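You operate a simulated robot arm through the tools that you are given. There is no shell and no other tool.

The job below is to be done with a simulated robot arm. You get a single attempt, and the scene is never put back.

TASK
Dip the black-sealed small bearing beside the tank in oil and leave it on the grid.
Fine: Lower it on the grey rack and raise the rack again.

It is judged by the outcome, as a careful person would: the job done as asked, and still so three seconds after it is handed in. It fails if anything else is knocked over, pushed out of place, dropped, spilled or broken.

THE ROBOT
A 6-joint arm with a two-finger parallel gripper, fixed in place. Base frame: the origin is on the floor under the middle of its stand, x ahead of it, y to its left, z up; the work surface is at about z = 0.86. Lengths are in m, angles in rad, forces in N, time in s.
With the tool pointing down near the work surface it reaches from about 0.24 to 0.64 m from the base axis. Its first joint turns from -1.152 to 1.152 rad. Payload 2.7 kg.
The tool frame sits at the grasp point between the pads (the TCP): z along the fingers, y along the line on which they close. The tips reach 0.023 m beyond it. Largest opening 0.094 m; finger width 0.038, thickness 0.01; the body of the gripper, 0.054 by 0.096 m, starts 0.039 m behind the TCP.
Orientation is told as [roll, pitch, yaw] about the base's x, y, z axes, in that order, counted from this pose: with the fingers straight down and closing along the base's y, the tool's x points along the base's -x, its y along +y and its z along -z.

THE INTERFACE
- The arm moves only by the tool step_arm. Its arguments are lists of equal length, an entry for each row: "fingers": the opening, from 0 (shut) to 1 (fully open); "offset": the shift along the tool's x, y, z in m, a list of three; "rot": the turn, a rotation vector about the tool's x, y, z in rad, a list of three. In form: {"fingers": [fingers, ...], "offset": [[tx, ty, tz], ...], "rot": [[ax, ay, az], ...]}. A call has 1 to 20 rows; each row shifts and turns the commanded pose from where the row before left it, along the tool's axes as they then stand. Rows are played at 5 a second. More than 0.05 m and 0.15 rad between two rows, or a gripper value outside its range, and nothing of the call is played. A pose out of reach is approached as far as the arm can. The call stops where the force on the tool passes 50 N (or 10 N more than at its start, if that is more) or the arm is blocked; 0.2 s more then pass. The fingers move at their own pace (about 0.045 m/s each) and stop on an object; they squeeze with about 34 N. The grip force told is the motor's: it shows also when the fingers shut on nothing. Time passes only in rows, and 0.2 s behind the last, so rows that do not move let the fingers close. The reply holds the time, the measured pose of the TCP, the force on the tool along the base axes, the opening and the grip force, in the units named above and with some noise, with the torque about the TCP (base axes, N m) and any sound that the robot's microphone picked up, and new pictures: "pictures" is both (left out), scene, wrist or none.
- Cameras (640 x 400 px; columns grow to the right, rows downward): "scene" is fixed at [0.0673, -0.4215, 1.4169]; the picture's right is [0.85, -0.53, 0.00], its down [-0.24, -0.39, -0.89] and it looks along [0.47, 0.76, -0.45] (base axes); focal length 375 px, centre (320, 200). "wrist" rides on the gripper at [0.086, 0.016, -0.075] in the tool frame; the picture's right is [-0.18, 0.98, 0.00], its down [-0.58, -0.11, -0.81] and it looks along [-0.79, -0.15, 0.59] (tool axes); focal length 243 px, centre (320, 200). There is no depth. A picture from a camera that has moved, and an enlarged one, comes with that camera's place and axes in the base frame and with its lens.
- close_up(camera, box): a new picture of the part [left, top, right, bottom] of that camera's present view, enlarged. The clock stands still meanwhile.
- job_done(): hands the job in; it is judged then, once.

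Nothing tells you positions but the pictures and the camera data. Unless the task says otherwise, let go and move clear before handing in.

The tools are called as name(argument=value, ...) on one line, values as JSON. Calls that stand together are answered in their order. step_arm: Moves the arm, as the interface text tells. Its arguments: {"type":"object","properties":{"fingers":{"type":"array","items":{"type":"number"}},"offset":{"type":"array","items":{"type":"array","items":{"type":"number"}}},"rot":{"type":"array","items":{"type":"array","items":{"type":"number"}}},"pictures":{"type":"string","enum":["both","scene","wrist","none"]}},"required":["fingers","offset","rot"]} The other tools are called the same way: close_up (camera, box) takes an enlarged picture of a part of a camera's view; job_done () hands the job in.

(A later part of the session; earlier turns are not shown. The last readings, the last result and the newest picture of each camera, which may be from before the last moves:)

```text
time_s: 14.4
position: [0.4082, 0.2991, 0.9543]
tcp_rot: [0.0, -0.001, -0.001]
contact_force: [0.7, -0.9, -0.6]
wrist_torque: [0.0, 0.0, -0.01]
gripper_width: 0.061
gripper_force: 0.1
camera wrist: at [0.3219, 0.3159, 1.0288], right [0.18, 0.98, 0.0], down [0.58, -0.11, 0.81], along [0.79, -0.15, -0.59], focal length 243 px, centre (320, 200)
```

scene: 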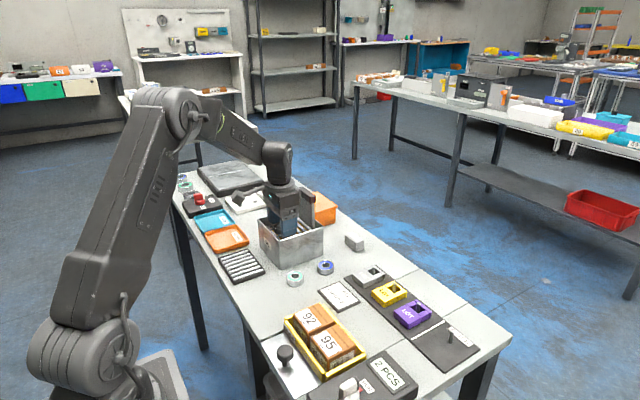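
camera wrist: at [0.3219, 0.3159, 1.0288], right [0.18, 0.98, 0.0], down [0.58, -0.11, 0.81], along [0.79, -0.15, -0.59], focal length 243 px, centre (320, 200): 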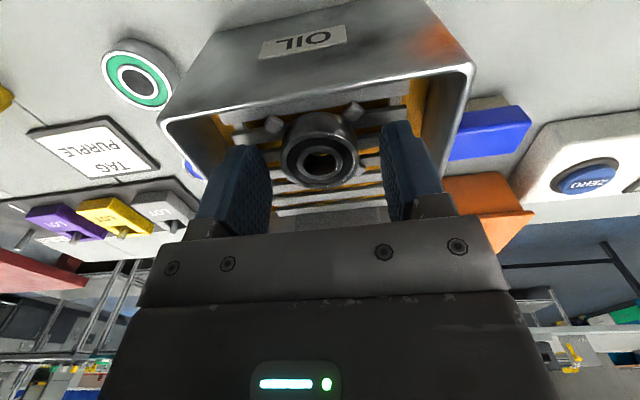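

step_arm(fingers=[0.65, 0.65, 0.9, 0.95, 0.95], offset=[[0, 0, -0.03], [0, 0, -0.045], [0, 0, -0.045], [0, 0, -0.01], [0, 0, 0]], rot=[[0, 0, 0], [0, 0, 0], [0, 0, 0], [0, 0, 0], [0, 0, 0]])

close_up(camera="wrist", box=[270, 20, 400, 220])

close_up(camera="scene", box=[250, 180, 340, 265])

```text
time_s: 15.6
position: [0.4112, 0.3014, 1.0834]
tcp_rot: [0.003, -0.001, 0.001]
contact_force: [0.6, -0.8, -0.6]
wrist_torque: [-0.02, -0.04, 0.0]
gripper_width: 0.0894
gripper_force: 0.0
camera wrist: at [0.3234, 0.3173, 1.1573], right [0.18, 0.98, 0.0], down [0.58, -0.11, 0.81], along [0.79, -0.15, -0.59], focal length 243 px, centre (320, 200)
```

scene: 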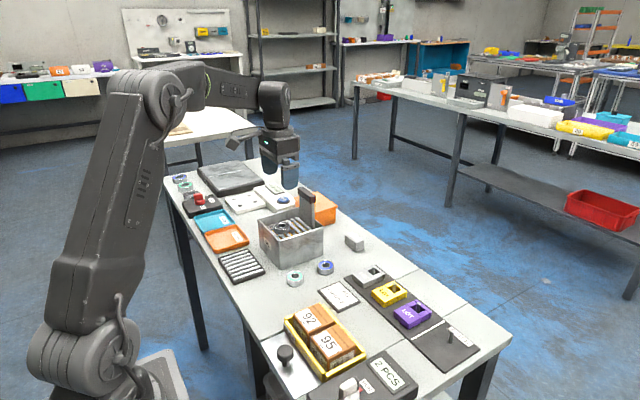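
wrist: 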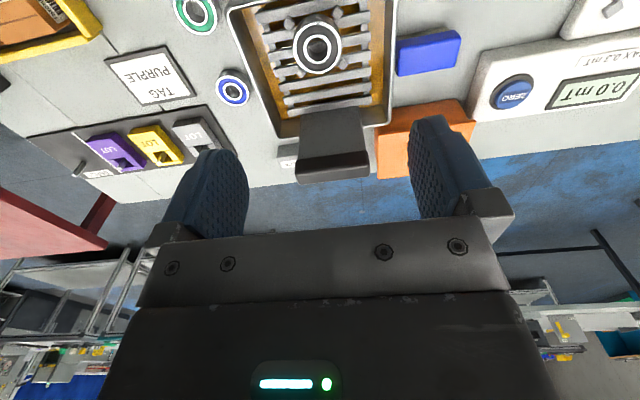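

```text
2.00 times, centred on (335, 120) of wrist
camera zoom: at [0.3234, 0.3173, 1.1573], right [0.18, 0.98, 0.0], down [0.58, -0.11, 0.81], along [0.79, -0.15, -0.59], focal length 485 px, centre (290, 360)
```

zoom: 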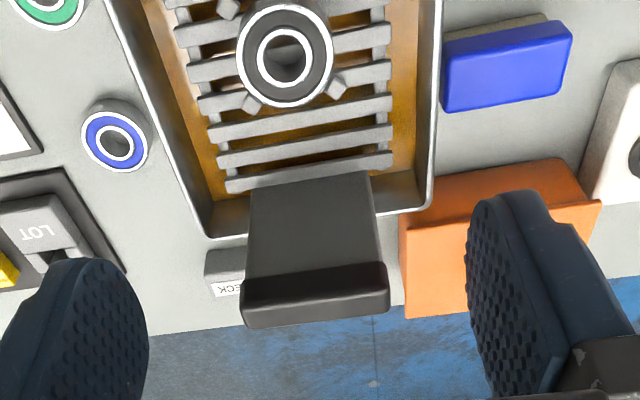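

```text
4.71 times, centred on (295, 222) of scene
camera zoom: at [0.0673, -0.4215, 1.4169], right [0.85, -0.53, 0.0], down [-0.24, -0.39, -0.89], along [0.47, 0.76, -0.45], focal length 1765 px, centre (438, 94)
```

zoom: 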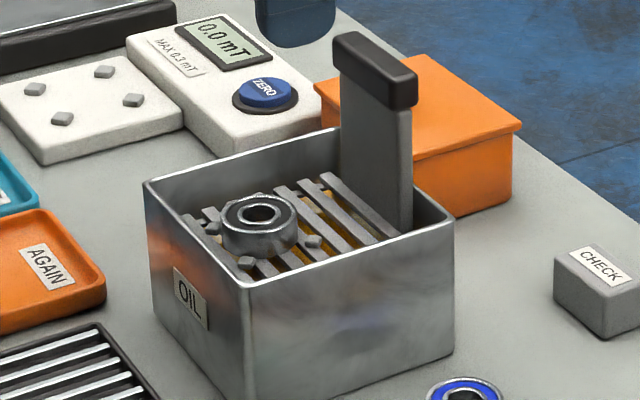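

The bearing rests on the rack within the pegs, and the rack stays raised on its own. Next I go over the handle grip (centre about (0.475, 0.300), top z 1.02).

step_arm(fingers=[0.95, 0.95, 0.95, 0.95], offset=[[-0.03, -0.0005, 0], [-0.031, -0.0005, 0], [0, 0, 0.01], [0, 0, 0]], rot=[[0, 0, 0], [0, 0, 0], [0, 0, 0], [0, 0, 0]])

close_up(camera="wrist", box=[220, 20, 420, 220])

close_up(camera="scene", box=[250, 150, 350, 260])

```text
time_s: 16.6
position: [0.4714, 0.2977, 1.0755]
tcp_rot: [0.002, 0.0, 0.0]
contact_force: [0.1, -0.2, 1.1]
wrist_torque: [0.04, 0.0, 0.03]
gripper_width: 0.0893
gripper_force: 0.0
camera wrist: at [0.384, 0.314, 1.1486], right [0.18, 0.98, 0.0], down [0.58, -0.11, 0.81], along [0.79, -0.15, -0.59], focal length 243 px, centre (320, 200)
```

scene: 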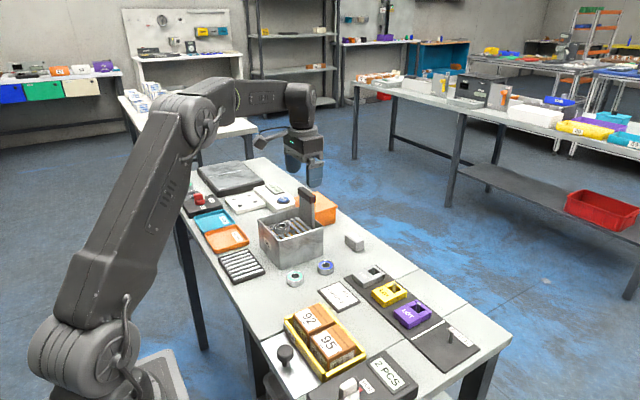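
wrist: 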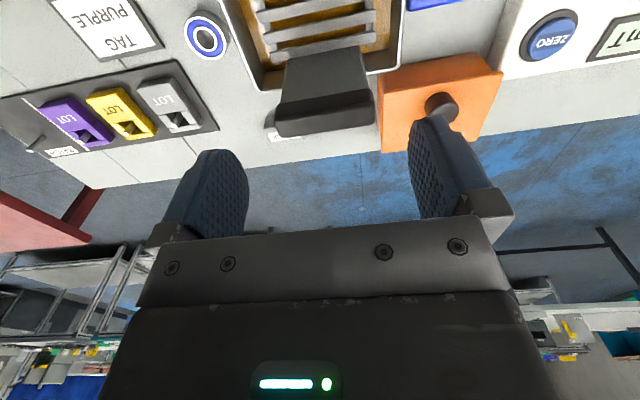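

```text
2.00 times, centred on (320, 120) of wrist
camera zoom: at [0.384, 0.314, 1.1486], right [0.18, 0.98, 0.0], down [0.58, -0.11, 0.81], along [0.79, -0.15, -0.59], focal length 485 px, centre (320, 360)
```

zoom: 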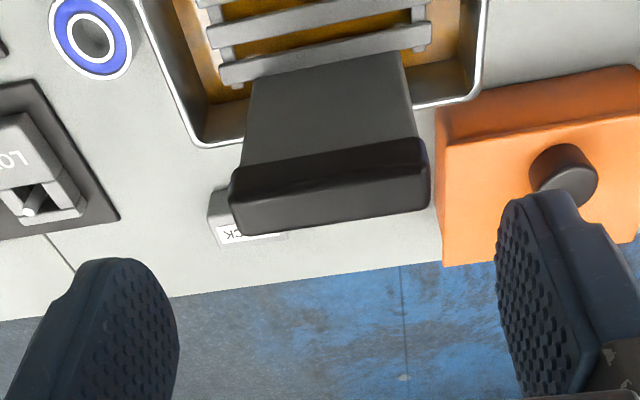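

```text
3.64 times, centred on (300, 205) of scene
camera zoom: at [0.0673, -0.4215, 1.4169], right [0.85, -0.53, 0.0], down [-0.24, -0.39, -0.89], along [0.47, 0.76, -0.45], focal length 1364 px, centre (393, 182)
```

zoom: 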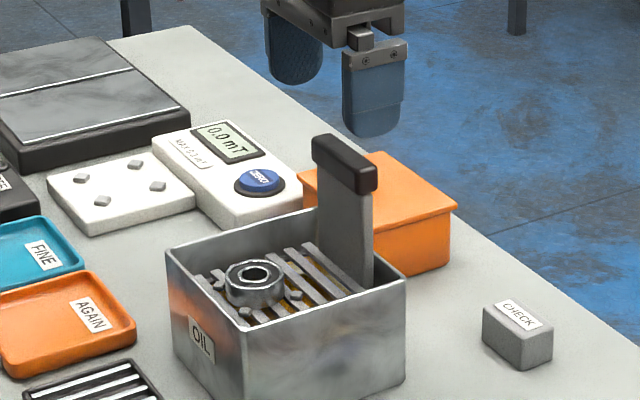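

Handle grip re-measured at x 0.470–0.483, y 0.270–0.330. Descending with open fingers so the tips straddle the grip bar only.

step_arm(fingers=[0.95, 0.95, 0.95, 0.95], offset=[[-0.001, 0.001, 0.018], [0, 0, 0.018], [0, 0, 0.012], [0, 0, 0]], rot=[[0, 0, 0], [0, 0, 0], [0, 0, 0], [0, 0, 0]])

close_up(camera="scene", box=[270, 160, 350, 250])

close_up(camera="wrist", box=[200, 60, 440, 240])

```text
time_s: 17.6
position: [0.4698, 0.2993, 1.027]
tcp_rot: [0.001, 0.001, 0.0]
contact_force: [-0.5, 0.6, 0.2]
wrist_torque: [-0.02, 0.03, 0.01]
gripper_width: 0.0889
gripper_force: 0.1
camera wrist: at [0.384, 0.3152, 1.101], right [0.18, 0.98, 0.0], down [0.58, -0.11, 0.81], along [0.79, -0.15, -0.59], focal length 243 px, centre (320, 200)
```

scene: 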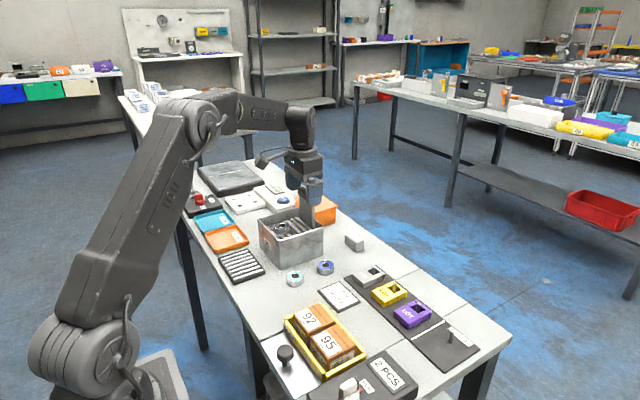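
wrist: 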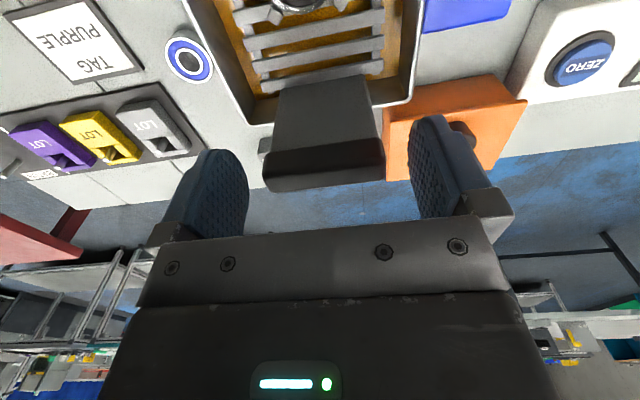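

```text
4.44 times, centred on (310, 205) of scene
camera zoom: at [0.0673, -0.4215, 1.4169], right [0.85, -0.53, 0.0], down [-0.24, -0.39, -0.89], along [0.47, 0.76, -0.45], focal length 1667 px, centre (364, 178)
```

zoom: 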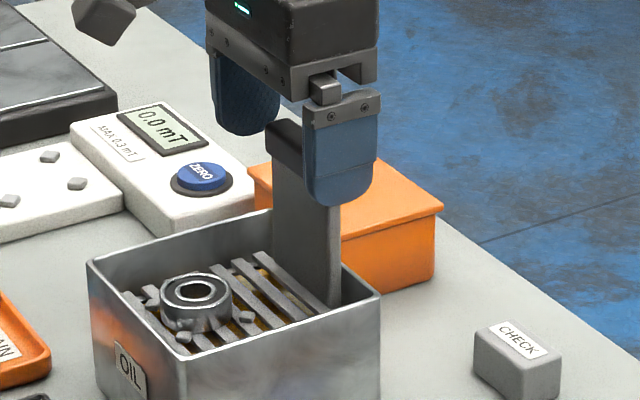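

```text
2.22 times, centred on (320, 150) of wrist
camera zoom: at [0.384, 0.3152, 1.101], right [0.18, 0.98, 0.0], down [0.58, -0.11, 0.81], along [0.79, -0.15, -0.59], focal length 539 px, centre (320, 311)
```

zoom: 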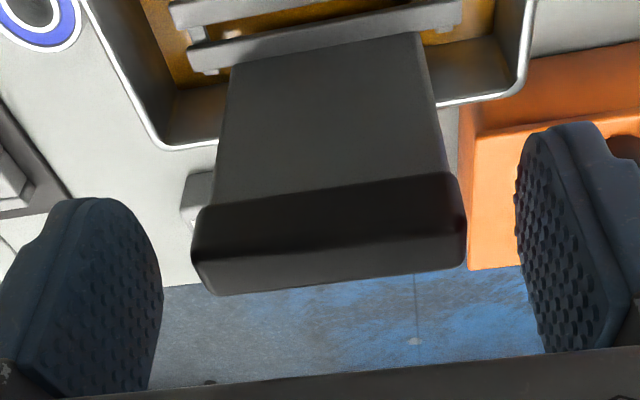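

Fingers straddle the grip bar with about 14 mm on either side. Closing on it.

step_arm(fingers=[0.8, 0.7, 0.6, 0.5, 0.5, 0.5], offset=[[0, 0, 0], [0, 0, 0], [0, 0, 0], [0, 0, 0], [0, 0, 0], [0, 0, 0]], rot=[[0, 0, 0], [0, 0, 0], [0, 0, 0], [0, 0, 0], [0, 0, 0], [0, 0, 0]])

close_up(camera="scene", box=[250, 160, 340, 270])

```text
time_s: 19.0
position: [0.4702, 0.3005, 1.0263]
tcp_rot: [0.002, 0.0, 0.002]
contact_force: [0.7, 3.6, -2.5]
wrist_torque: [0.25, -0.26, -0.09]
gripper_width: 0.065
gripper_force: 44.8
camera wrist: at [0.3839, 0.3154, 1.1011], right [0.18, 0.98, 0.0], down [0.58, -0.11, 0.81], along [0.79, -0.15, -0.59], focal length 243 px, centre (320, 200)
```

scene: 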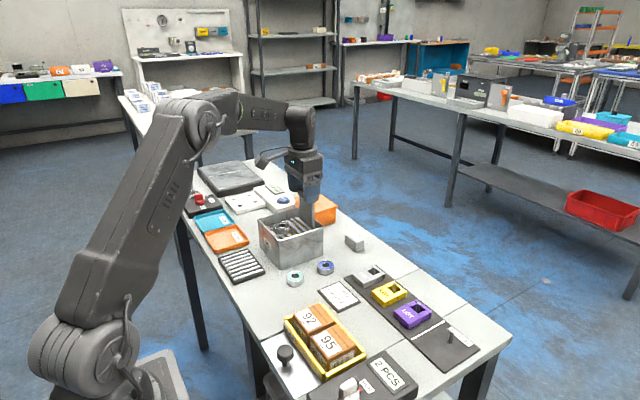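
wrist: 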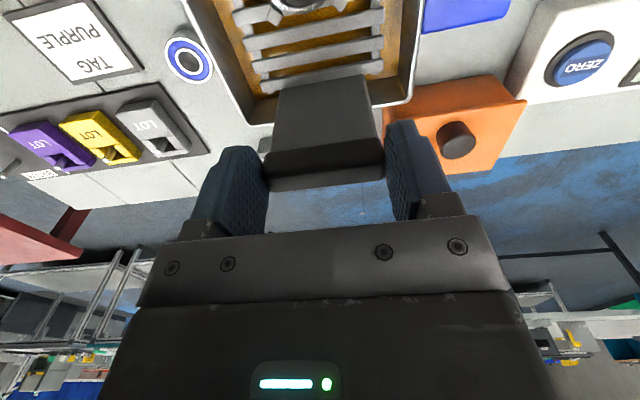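

```text
3.64 times, centred on (295, 215) of scene
camera zoom: at [0.0673, -0.4214, 1.4169], right [0.85, -0.53, 0.0], down [-0.24, -0.39, -0.89], along [0.47, 0.76, -0.45], focal length 1364 px, centre (411, 146)
```

zoom: 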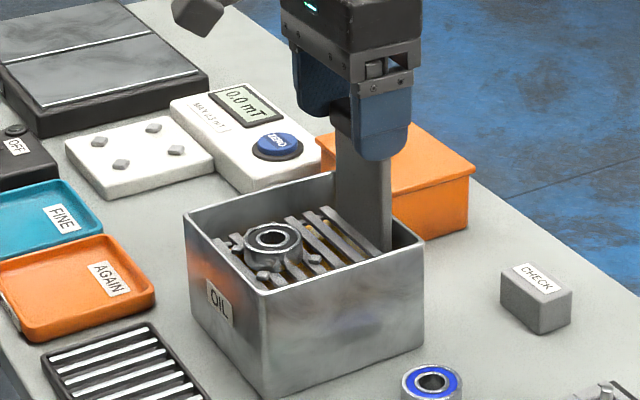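

The handle is gripped (width 0.065). I'll lower the rack slowly, a centimetre first, to feel the resistance.

step_arm(fingers=[0.5, 0.5, 0.5, 0.5], offset=[[0, 0, 0.003], [0, 0, 0.003], [0, 0, 0.004], [0, 0, 0]], rot=[[0, 0, 0], [0, 0, 0], [0, 0, 0], [0, 0, 0]], pictures="scene")

close_up(camera="scene", box=[250, 160, 340, 270])

```text
time_s: 20.0
position: [0.4696, 0.3005, 1.0175]
tcp_rot: [0.003, 0.0, 0.001]
contact_force: [7.0, 2.4, 1.9]
wrist_torque: [0.8, 0.43, 0.27]
gripper_width: 0.0654
gripper_force: 44.8
```

scene: 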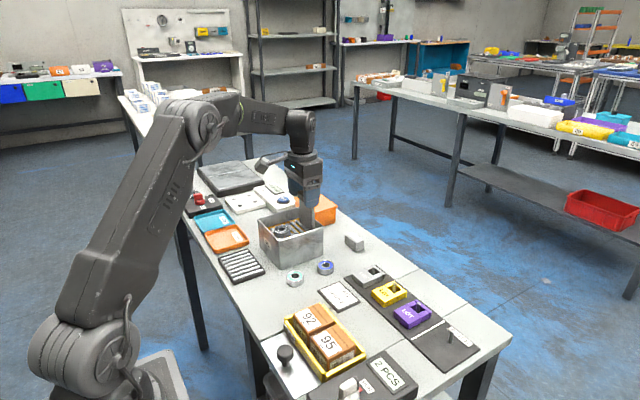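

```text
3.64 times, centred on (295, 215) of scene
camera zoom: at [0.0675, -0.4215, 1.4169], right [0.85, -0.53, 0.0], down [-0.24, -0.39, -0.89], along [0.47, 0.76, -0.45], focal length 1364 px, centre (411, 146)
```

zoom: 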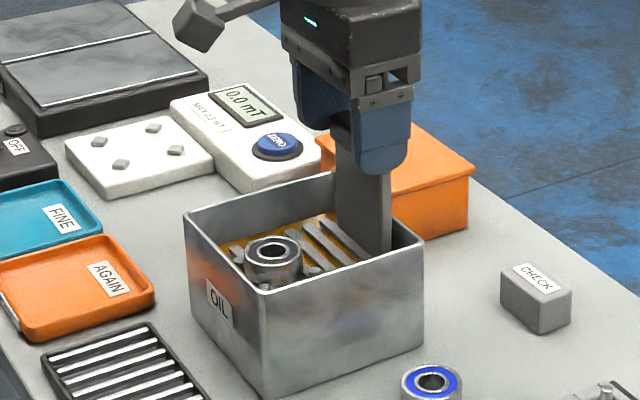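

The rack moves down with the handle, with little force. Continuing to lower in small steps.

step_arm(fingers=[0.5, 0.5, 0.5, 0.5, 0.5], offset=[[0, 0, 0.003], [0, 0, 0.004], [0, 0, 0.004], [0, 0, 0.004], [0, 0, 0]], rot=[[0, 0, 0], [0, 0, 0], [0, 0, 0], [0, 0, 0], [0, 0, 0]], pictures="both")

close_up(camera="scene", box=[250, 160, 340, 270])

```text
time_s: 21.2
position: [0.4714, 0.3007, 1.0006]
tcp_rot: [0.001, 0.0, -0.001]
contact_force: [5.6, -7.0, 0.2]
wrist_torque: [-0.01, -1.38, 0.02]
gripper_width: 0.0653
gripper_force: 45.1
camera wrist: at [0.3839, 0.3157, 1.0756], right [0.18, 0.98, 0.0], down [0.58, -0.11, 0.81], along [0.79, -0.15, -0.59], focal length 243 px, centre (320, 200)
```

scene: 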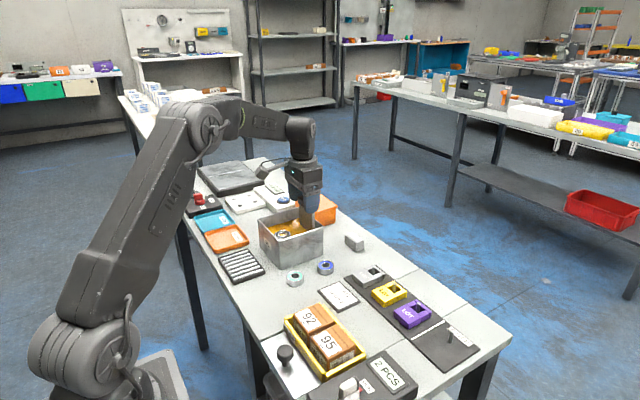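
wrist: 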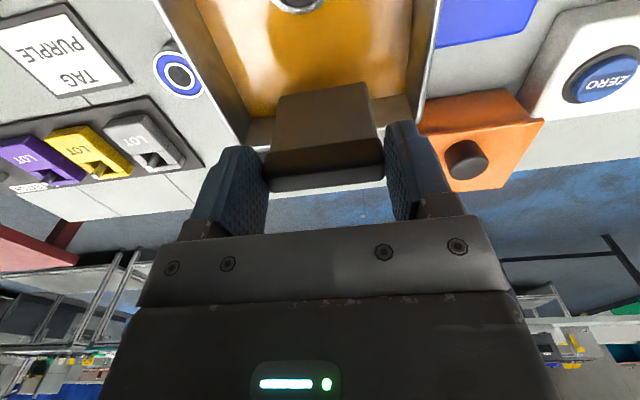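

```text
3.64 times, centred on (295, 215) of scene
camera zoom: at [0.0674, -0.4217, 1.4168], right [0.85, -0.53, 0.0], down [-0.24, -0.38, -0.89], along [0.47, 0.76, -0.45], focal length 1364 px, centre (411, 146)
```

zoom: 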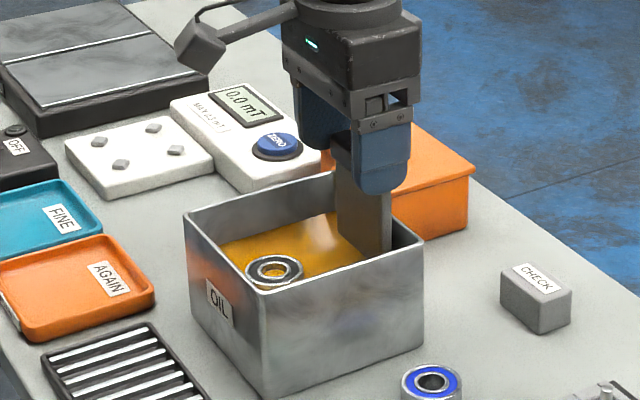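

The bars are under oil, and only the bearing's top ring shows. I'll lower another 1.5 cm to submerge it completely.

step_arm(fingers=[0.5, 0.5, 0.5, 0.5, 0.5, 0.5], offset=[[0, 0, 0.003], [0, 0, 0.003], [0, 0, 0.003], [0, 0, 0.003], [0, 0, 0.003], [0, 0, 0]], rot=[[0, 0, 0], [0, 0, 0], [0, 0, 0], [0, 0, 0], [0, 0, 0], [0, 0, 0]], pictures="both")

close_up(camera="scene", box=[250, 160, 340, 270])

```text
time_s: 22.6
position: [0.4717, 0.2994, 0.986]
tcp_rot: [0.003, 0.002, -0.002]
contact_force: [10.3, -5.5, 0.9]
wrist_torque: [-0.52, 0.97, 0.12]
gripper_width: 0.0651
gripper_force: 44.3
camera wrist: at [0.3839, 0.3155, 1.0604], right [0.18, 0.98, 0.0], down [0.58, -0.11, 0.81], along [0.79, -0.15, -0.59], focal length 243 px, centre (320, 200)
```

scene: 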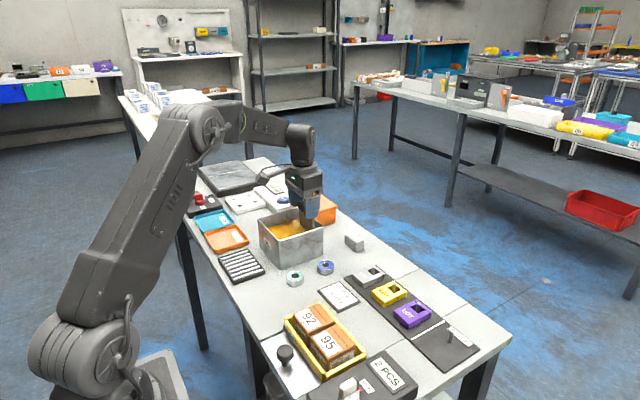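
wrist: 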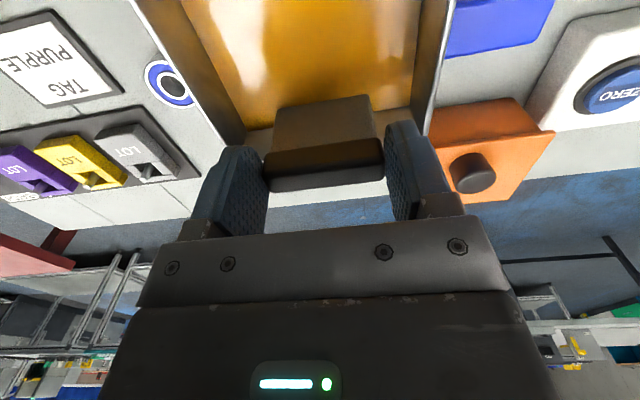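

```text
3.64 times, centred on (295, 215) of scene
camera zoom: at [0.0676, -0.4216, 1.4168], right [0.85, -0.53, 0.0], down [-0.24, -0.38, -0.89], along [0.47, 0.76, -0.45], focal length 1364 px, centre (411, 146)
```

zoom: 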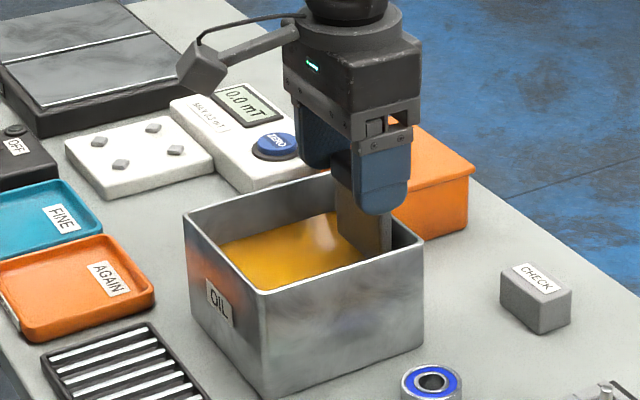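

The bearing is entirely under the oil. I'll go 5 mm further if it allows and hold it there for a moment.

step_arm(fingers=[0.5, 0.5, 0.5, 0.5, 0.5, 0.5, 0.5, 0.5], offset=[[0, 0, 0.0025], [0, 0, 0.0025], [0, 0, 0], [0, 0, 0], [0, 0, 0], [0, 0, 0], [0, 0, 0], [0, 0, 0]], rot=[[0, 0, 0], [0, 0, 0], [0, 0, 0], [0, 0, 0], [0, 0, 0], [0, 0, 0], [0, 0, 0], [0, 0, 0]], pictures="scene")

```text
time_s: 24.4
position: [0.4718, 0.299, 0.9842]
tcp_rot: [0.004, -0.006, 0.001]
contact_force: [-3.3, -13.5, 31.1]
wrist_torque: [-0.6, -0.22, -0.32]
gripper_width: 0.0654
gripper_force: 45.2
```

scene: 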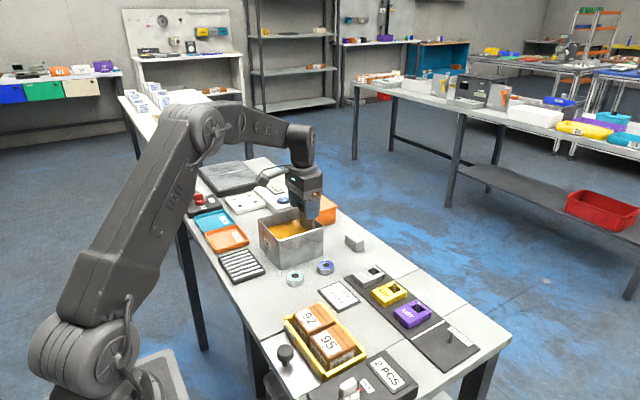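

That is the bottom stop (force rose to 31 N), so the rack is fully lowered and the bearing has soaked. Now raising the rack again slowly.

step_arm(fingers=[0.5, 0.5, 0.5, 0.5, 0.5, 0.5, 0.5, 0.5, 0.5, 0.5, 0.5, 0.5], offset=[[0, 0, -0.003], [0, 0, -0.004], [0, 0, -0.004], [0, 0, -0.004], [0, 0, -0.004], [0, 0, -0.004], [0, 0, -0.004], [0, 0, -0.004], [0, 0, -0.004], [0, 0, -0.004], [0, 0, -0.003], [0, 0, 0]], rot=[[0, 0, 0], [0, 0, 0], [0, 0, 0], [0, 0, 0], [0, 0, 0], [0, 0, 0], [0, 0, 0], [0, 0, 0], [0, 0, 0], [0, 0, 0], [0, 0, 0], [0, 0, 0]], pictures="both")

close_up(camera="scene", box=[250, 160, 340, 270])

```text
time_s: 27.0
position: [0.4704, 0.3, 1.0239]
tcp_rot: [0.004, 0.001, 0.002]
contact_force: [3.5, 8.2, -3.9]
wrist_torque: [-0.16, -1.03, -0.46]
gripper_width: 0.0652
gripper_force: 44.8
camera wrist: at [0.3839, 0.3153, 1.0977], right [0.18, 0.98, 0.0], down [0.58, -0.11, 0.81], along [0.79, -0.15, -0.59], focal length 243 px, centre (320, 200)
```

scene: 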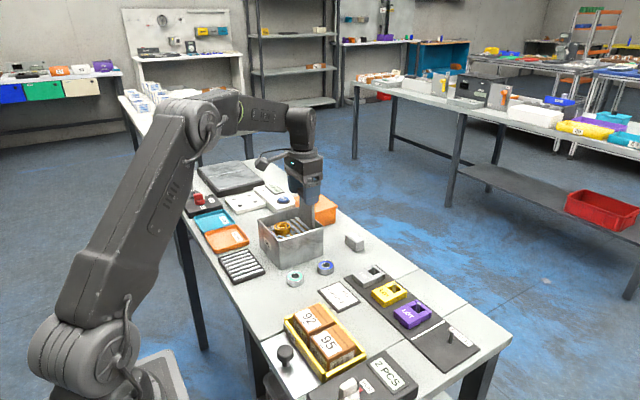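
wrist: 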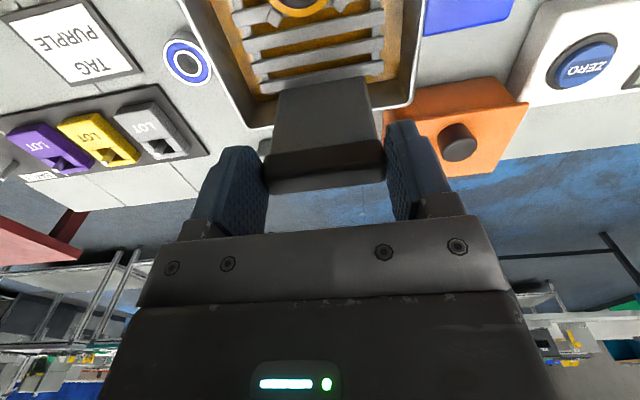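

```text
3.64 times, centred on (295, 215) of scene
camera zoom: at [0.0674, -0.4212, 1.4169], right [0.85, -0.53, 0.0], down [-0.24, -0.39, -0.89], along [0.47, 0.76, -0.45], focal length 1364 px, centre (411, 146)
```

zoom: 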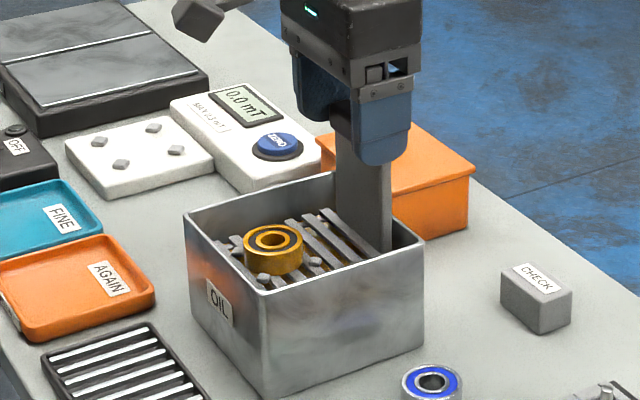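

The bearing came out coated in oil. Raising the last 3 mm to the rack's original height before letting go.

step_arm(fingers=[0.5, 0.5, 0.5, 0.5], offset=[[0, 0, -0.0015], [0, 0, -0.0015], [0, 0, 0], [0, 0, 0]], rot=[[0, 0, 0], [0, 0, 0], [0, 0, 0], [0, 0, 0]], pictures="none")

close_up(camera="scene", box=[250, 160, 340, 270])

```text
time_s: 28.0
position: [0.4695, 0.3002, 1.0265]
tcp_rot: [0.004, -0.001, 0.002]
contact_force: [11.9, 13.8, -6.6]
wrist_torque: [-0.1, 1.12, 0.06]
gripper_width: 0.0651
gripper_force: 44.7
```

```text
3.64 times, centred on (295, 215) of scene
camera zoom: at [0.0678, -0.421, 1.417], right [0.85, -0.53, 0.0], down [-0.24, -0.39, -0.89], along [0.47, 0.76, -0.45], focal length 1364 px, centre (411, 146)
```

zoom: 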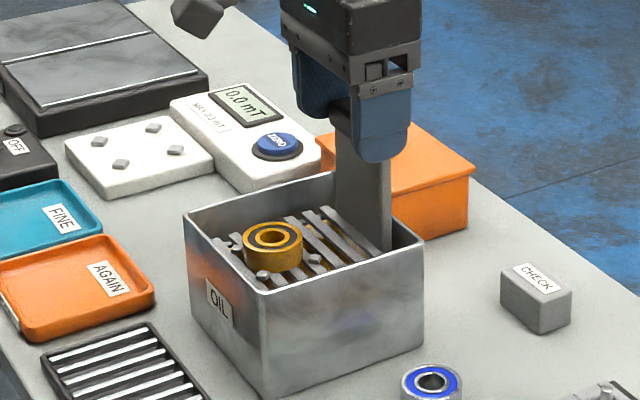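

The rack is back at its original height. Opening the fingers gently and checking that the rack stays up.

step_arm(fingers=[0.72, 0.8, 0.9, 0.95, 0.95], offset=[[0, 0, 0], [0, 0, 0], [0, 0, 0], [0, 0, 0], [0, 0, 0]], rot=[[0, 0, 0], [0, 0, 0], [0, 0, 0], [0, 0, 0], [0, 0, 0]], pictures="none")

close_up(camera="scene", box=[250, 160, 340, 270])

close_up(camera="wrist", box=[180, 0, 460, 240])

```text
time_s: 29.2
position: [0.4701, 0.2986, 1.0259]
tcp_rot: [0.002, -0.001, 0.001]
contact_force: [-0.3, -0.8, 0.0]
wrist_torque: [0.0, 0.0, 0.0]
gripper_width: 0.0894
gripper_force: 0.0
```

```text
3.64 times, centred on (295, 215) of scene
camera zoom: at [0.0673, -0.4215, 1.4169], right [0.85, -0.53, 0.0], down [-0.24, -0.39, -0.89], along [0.47, 0.76, -0.45], focal length 1364 px, centre (411, 146)
```

zoom: 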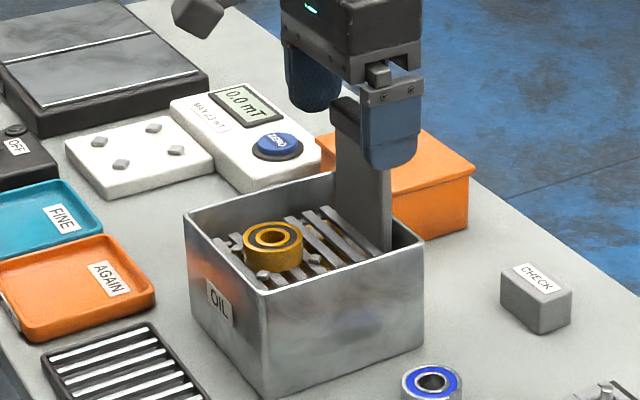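

```text
1.67 times, centred on (320, 120) of wrist
camera zoom: at [0.3836, 0.3147, 1.1001], right [0.18, 0.98, 0.0], down [0.58, -0.11, 0.81], along [0.79, -0.15, -0.59], focal length 404 px, centre (320, 333)
```

zoom: 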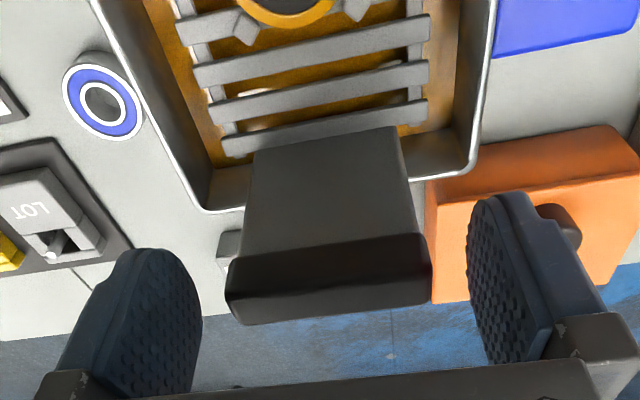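

The rack stays raised by itself. I rise clear of the handle and move back over the bearing.

step_arm(fingers=[0.95, 0.95, 0.85, 0.75, 0.7, 0.7], offset=[[0, 0, -0.03], [0, 0, -0.03], [0.03, 0, 0], [0.03, 0, 0], [0, 0, 0], [0, 0, 0]], rot=[[0, 0, 0], [0, 0, 0], [0, 0, 0], [0, 0, 0], [0, 0, 0], [0, 0, 0]])

close_up(camera="wrist", box=[250, 0, 400, 120])

close_up(camera="scene", box=[250, 180, 340, 270])

```text
time_s: 30.6
position: [0.4109, 0.299, 1.0844]
tcp_rot: [0.002, -0.001, -0.001]
contact_force: [-0.2, -0.3, 0.2]
wrist_torque: [0.02, 0.03, 0.01]
gripper_width: 0.0657
gripper_force: 0.0
camera wrist: at [0.3237, 0.3151, 1.1592], right [0.18, 0.98, 0.0], down [0.58, -0.11, 0.81], along [0.79, -0.15, -0.59], focal length 243 px, centre (320, 200)
```

scene: 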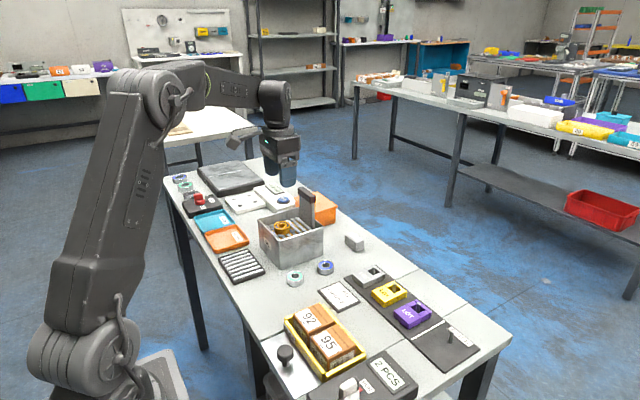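
wrist: 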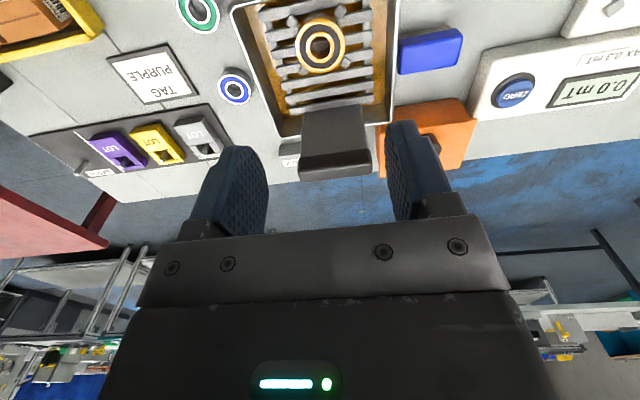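

```text
3.33 times, centred on (325, 60) of wrist
camera zoom: at [0.3237, 0.3151, 1.1592], right [0.18, 0.98, 0.0], down [0.58, -0.11, 0.81], along [0.79, -0.15, -0.59], focal length 809 px, centre (303, 667)
```

zoom: 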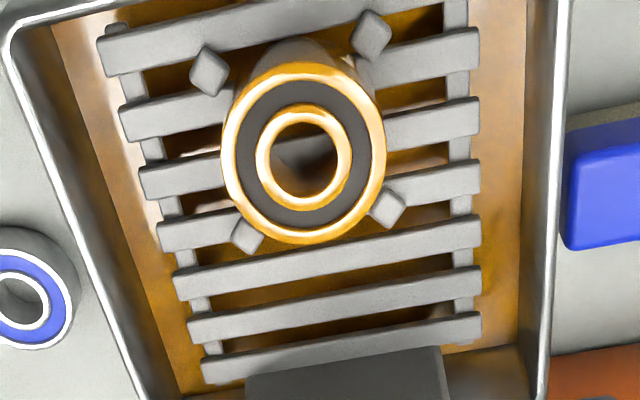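

```text
4.44 times, centred on (295, 225) of scene
camera zoom: at [0.0673, -0.4215, 1.4169], right [0.85, -0.53, 0.0], down [-0.24, -0.39, -0.89], along [0.47, 0.76, -0.45], focal length 1667 px, centre (431, 89)
```

zoom: 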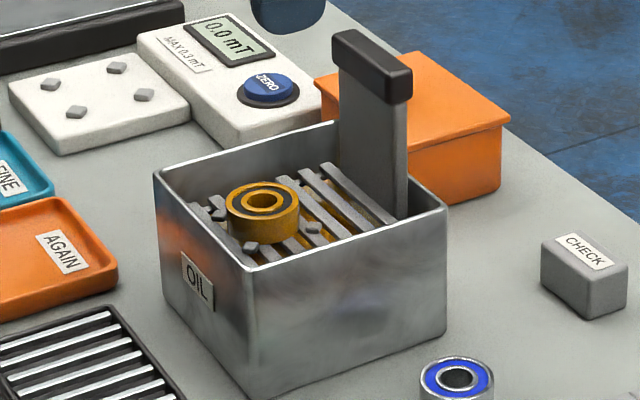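

The oily bearing is still within the pegs at about (0.409, 0.299). Descending around it to the same height I released it at.

step_arm(fingers=[0.7, 0.7, 0.7, 0.7, 0.7, 0.7], offset=[[0.002, 0, 0.03], [0, 0, 0.04], [0, 0, 0.035], [0, 0, 0.015], [0, 0, 0.0105], [0, 0, 0]], rot=[[0, 0, 0], [0, 0, 0], [0, 0, 0], [0, 0, 0], [0, 0, 0], [0, 0, 0]], pictures="wrist")

close_up(camera="wrist", box=[210, 60, 430, 220])

```text
time_s: 32.0
position: [0.4077, 0.2999, 0.9562]
tcp_rot: [0.003, 0.0, 0.001]
contact_force: [-0.2, -0.5, -0.2]
wrist_torque: [-0.03, -0.02, 0.01]
gripper_width: 0.0659
gripper_force: 0.0
camera wrist: at [0.3208, 0.3154, 1.0299], right [0.18, 0.98, 0.0], down [0.58, -0.11, 0.81], along [0.79, -0.15, -0.59], focal length 243 px, centre (320, 200)
```

wrist: 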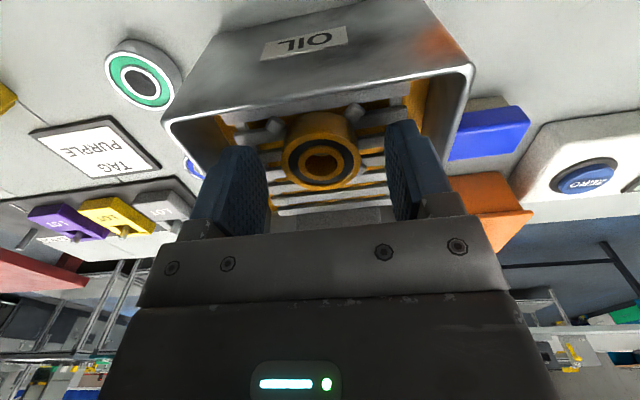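

```text
2.50 times, centred on (320, 140) of wrist
camera zoom: at [0.3208, 0.3154, 1.0299], right [0.18, 0.98, 0.0], down [0.58, -0.11, 0.81], along [0.79, -0.15, -0.59], focal length 606 px, centre (320, 350)
```

zoom: 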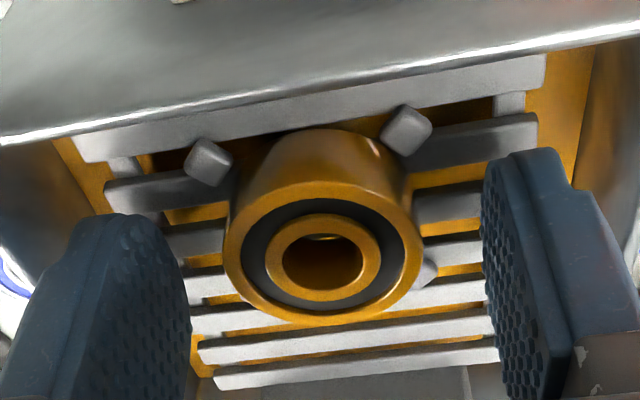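

Aligned with the bearing. Closing and lifting slowly.

step_arm(fingers=[0.55, 0.4, 0.3, 0.3, 0.3, 0.3], offset=[[0, 0, 0], [0, 0, 0], [0, 0, 0], [0, 0, 0], [0, 0, 0], [0, 0, 0]], rot=[[0, 0, 0], [0, 0, 0], [0, 0, 0], [0, 0, 0], [0, 0, 0], [0, 0, 0]], pictures="none")

step_arm(fingers=[0.3, 0.3, 0.3, 0.3], offset=[[0, 0, -0.005], [0, 0, -0.01], [0, 0, -0.015], [0, 0, 0]], rot=[[0, 0, 0], [0, 0, 0], [0, 0, 0], [0, 0, 0]], pictures="both")

close_up(camera="wrist", box=[210, 60, 430, 220])

```text
time_s: 33.4
position: [0.4071, 0.2988, 0.9567]
tcp_rot: [0.002, 0.001, 0.0]
contact_force: [-0.5, 0.0, -0.6]
wrist_torque: [0.0, 0.01, -0.03]
gripper_width: 0.0385
gripper_force: 34.2
```

```text
time_s: 34.4
position: [0.4051, 0.302, 0.9849]
tcp_rot: [0.001, 0.001, 0.0]
contact_force: [0.0, 0.1, -0.4]
wrist_torque: [0.0, 0.04, -0.03]
gripper_width: 0.0388
gripper_force: 33.4
camera wrist: at [0.3195, 0.317, 1.0597], right [0.18, 0.98, 0.0], down [0.58, -0.11, 0.81], along [0.79, -0.15, -0.59], focal length 243 px, centre (320, 200)
```

scene: 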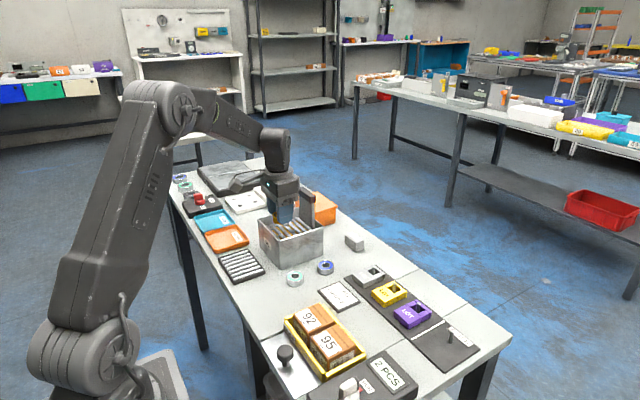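
wrist: 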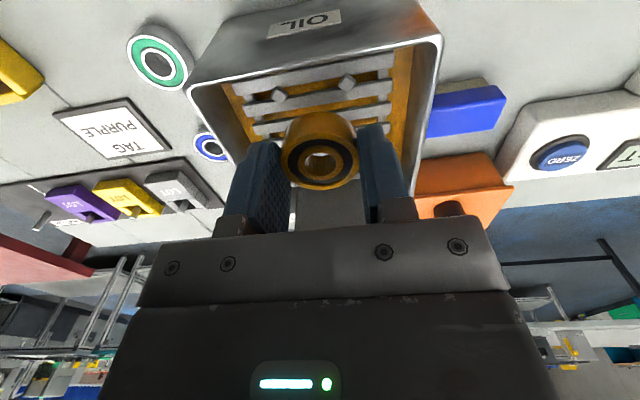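

```text
2.50 times, centred on (320, 140) of wrist
camera zoom: at [0.3195, 0.317, 1.0597], right [0.18, 0.98, 0.0], down [0.58, -0.11, 0.81], along [0.79, -0.15, -0.59], focal length 606 px, centre (320, 350)
```

zoom: 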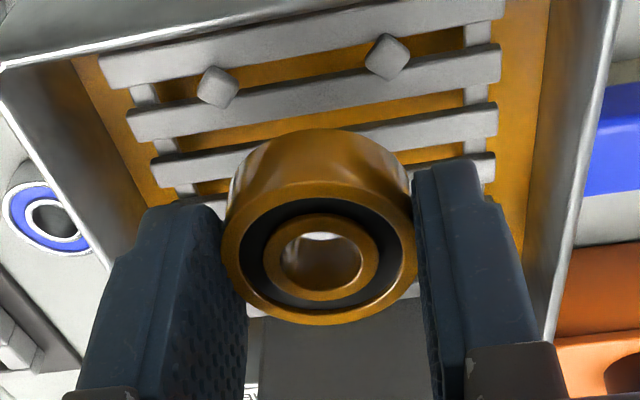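

The oiled bearing is held firmly above the empty pegs. I'll raise it, let it drip over the tank for a moment, then carry it toward the grid at about (0.294, 0.295).

step_arm(fingers=[0.3, 0.3, 0.3, 0.3, 0.3, 0.3, 0.3, 0.3, 0.3, 0.3, 0.3, 0.3], offset=[[0, 0, -0.02], [0, 0, -0.025], [0, 0, 0], [0, 0, 0], [0, 0, 0], [0, 0, 0], [0, 0, 0], [0.03, -0.001, 0], [0.03, -0.001, 0], [0.03, -0.001, 0], [0.023, -0.001, 0], [0, 0, 0]], rot=[[0, 0, 0], [0, 0, 0], [0, 0, 0], [0, 0, 0], [0, 0, 0], [0, 0, 0], [0, 0, 0], [0, 0, 0], [0, 0, 0], [0, 0, 0], [0, 0, 0], [0, 0, 0]], pictures="both")

close_up(camera="wrist", box=[200, 0, 440, 200])

close_up(camera="scene", box=[200, 170, 330, 300])

```text
time_s: 37.0
position: [0.2953, 0.2984, 1.033]
tcp_rot: [0.002, -0.001, 0.0]
contact_force: [-0.3, -0.1, -1.3]
wrist_torque: [0.0, 0.03, 0.05]
gripper_width: 0.0384
gripper_force: 34.3
camera wrist: at [0.2096, 0.3131, 1.1064], right [0.18, 0.98, 0.0], down [0.58, -0.11, 0.81], along [0.79, -0.15, -0.59], focal length 243 px, centre (320, 200)
```

scene: 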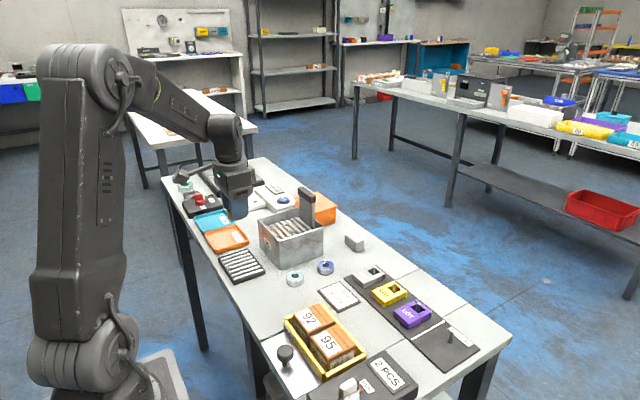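
wrist: 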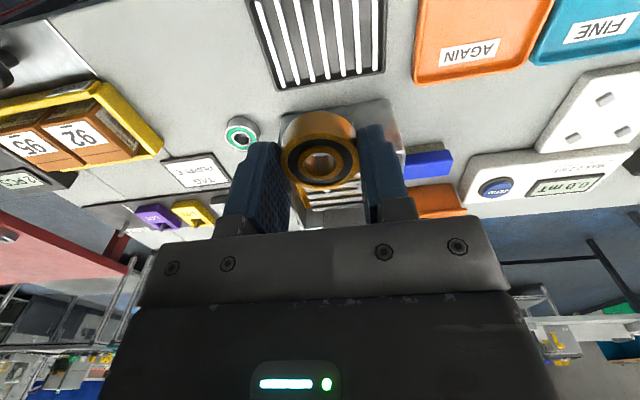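

```text
2.00 times, centred on (320, 100) of wrist
camera zoom: at [0.2096, 0.3131, 1.1064], right [0.18, 0.98, 0.0], down [0.58, -0.11, 0.81], along [0.79, -0.15, -0.59], focal length 485 px, centre (320, 400)
```

zoom: 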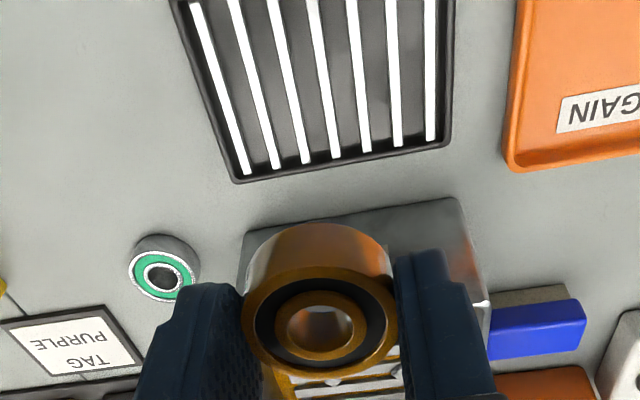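

```text
3.08 times, centred on (265, 235) of scene
camera zoom: at [0.0673, -0.4215, 1.4169], right [0.85, -0.53, 0.0], down [-0.24, -0.39, -0.89], along [0.47, 0.76, -0.45], focal length 1154 px, centre (489, 92)
```

zoom: 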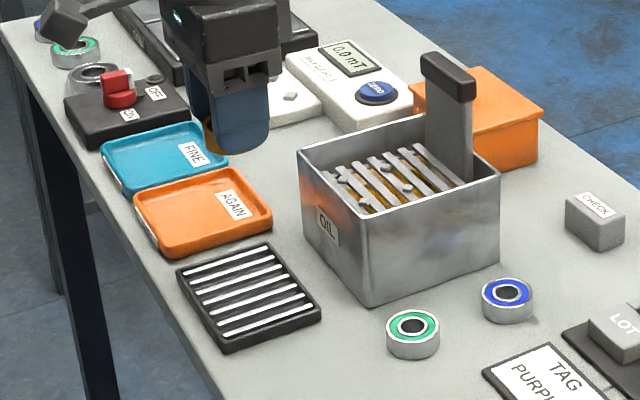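

The grid is centred at about (0.294, 0.300) with bars along x. Lowering the bearing to just above it.

step_arm(fingers=[0.3, 0.3, 0.3, 0.3, 0.3], offset=[[0.001, 0.001, 0.04], [0, 0, 0.04], [0, 0, 0.025], [0, 0, 0.01], [0, 0, 0]], rot=[[0, 0, 0], [0, 0, 0], [0, 0, 0], [0, 0, 0], [0, 0, 0]], pictures="both")

close_up(camera="wrist", box=[200, 0, 440, 200])

close_up(camera="scene", box=[200, 200, 300, 300])

```text
time_s: 38.2
position: [0.2938, 0.2989, 0.9163]
tcp_rot: [0.001, 0.001, -0.001]
contact_force: [-0.4, 0.7, -0.9]
wrist_torque: [-0.01, 0.01, -0.03]
gripper_width: 0.0387
gripper_force: 33.7
camera wrist: at [0.2071, 0.3146, 0.9906], right [0.18, 0.98, 0.0], down [0.58, -0.11, 0.81], along [0.79, -0.15, -0.59], focal length 243 px, centre (320, 200)
```

scene: 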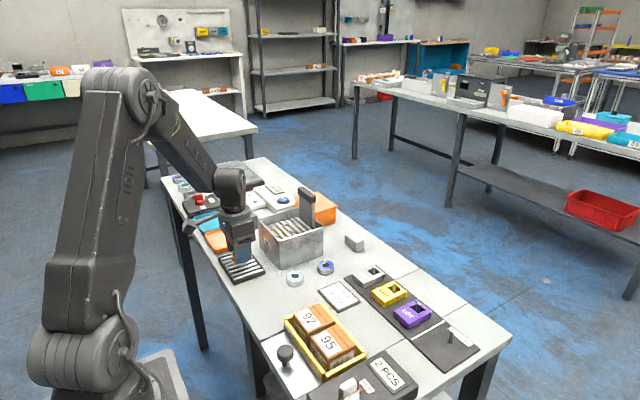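
wrist: 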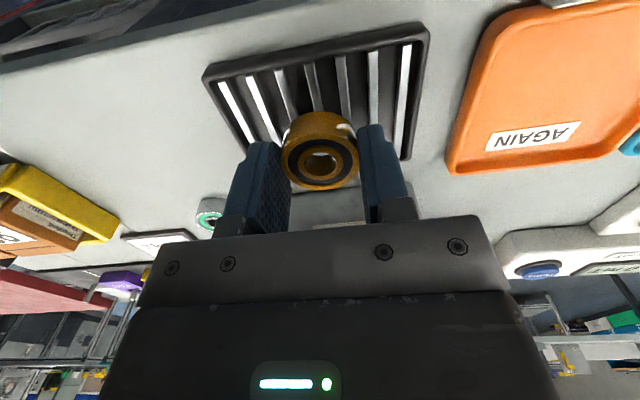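

```text
2.00 times, centred on (320, 100) of wrist
camera zoom: at [0.2071, 0.3146, 0.9906], right [0.18, 0.98, 0.0], down [0.58, -0.11, 0.81], along [0.79, -0.15, -0.59], focal length 485 px, centre (320, 400)
```

zoom: 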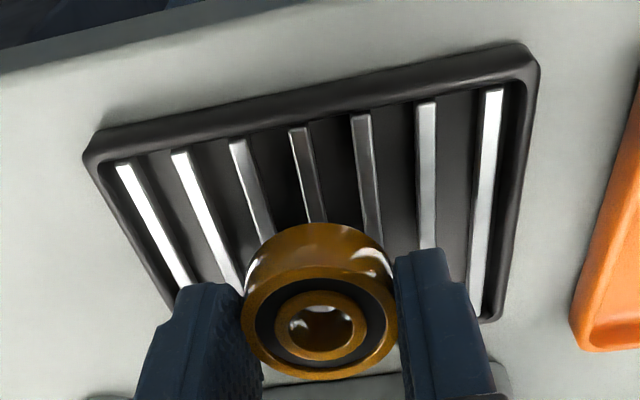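

```text
4.00 times, centred on (250, 250) of scene
camera zoom: at [0.0673, -0.4215, 1.4169], right [0.85, -0.53, 0.0], down [-0.24, -0.39, -0.89], along [0.47, 0.76, -0.45], focal length 1501 px, centre (600, 0)
```

zoom: 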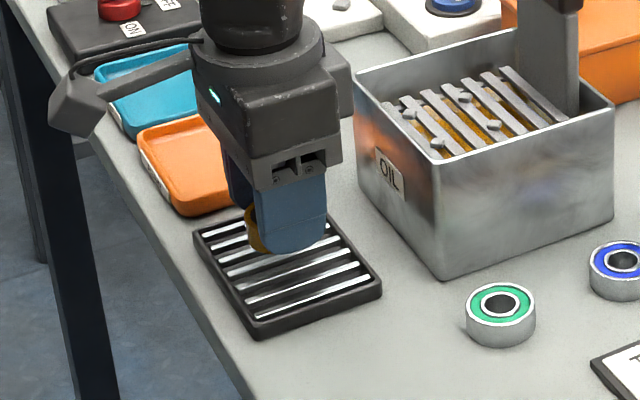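

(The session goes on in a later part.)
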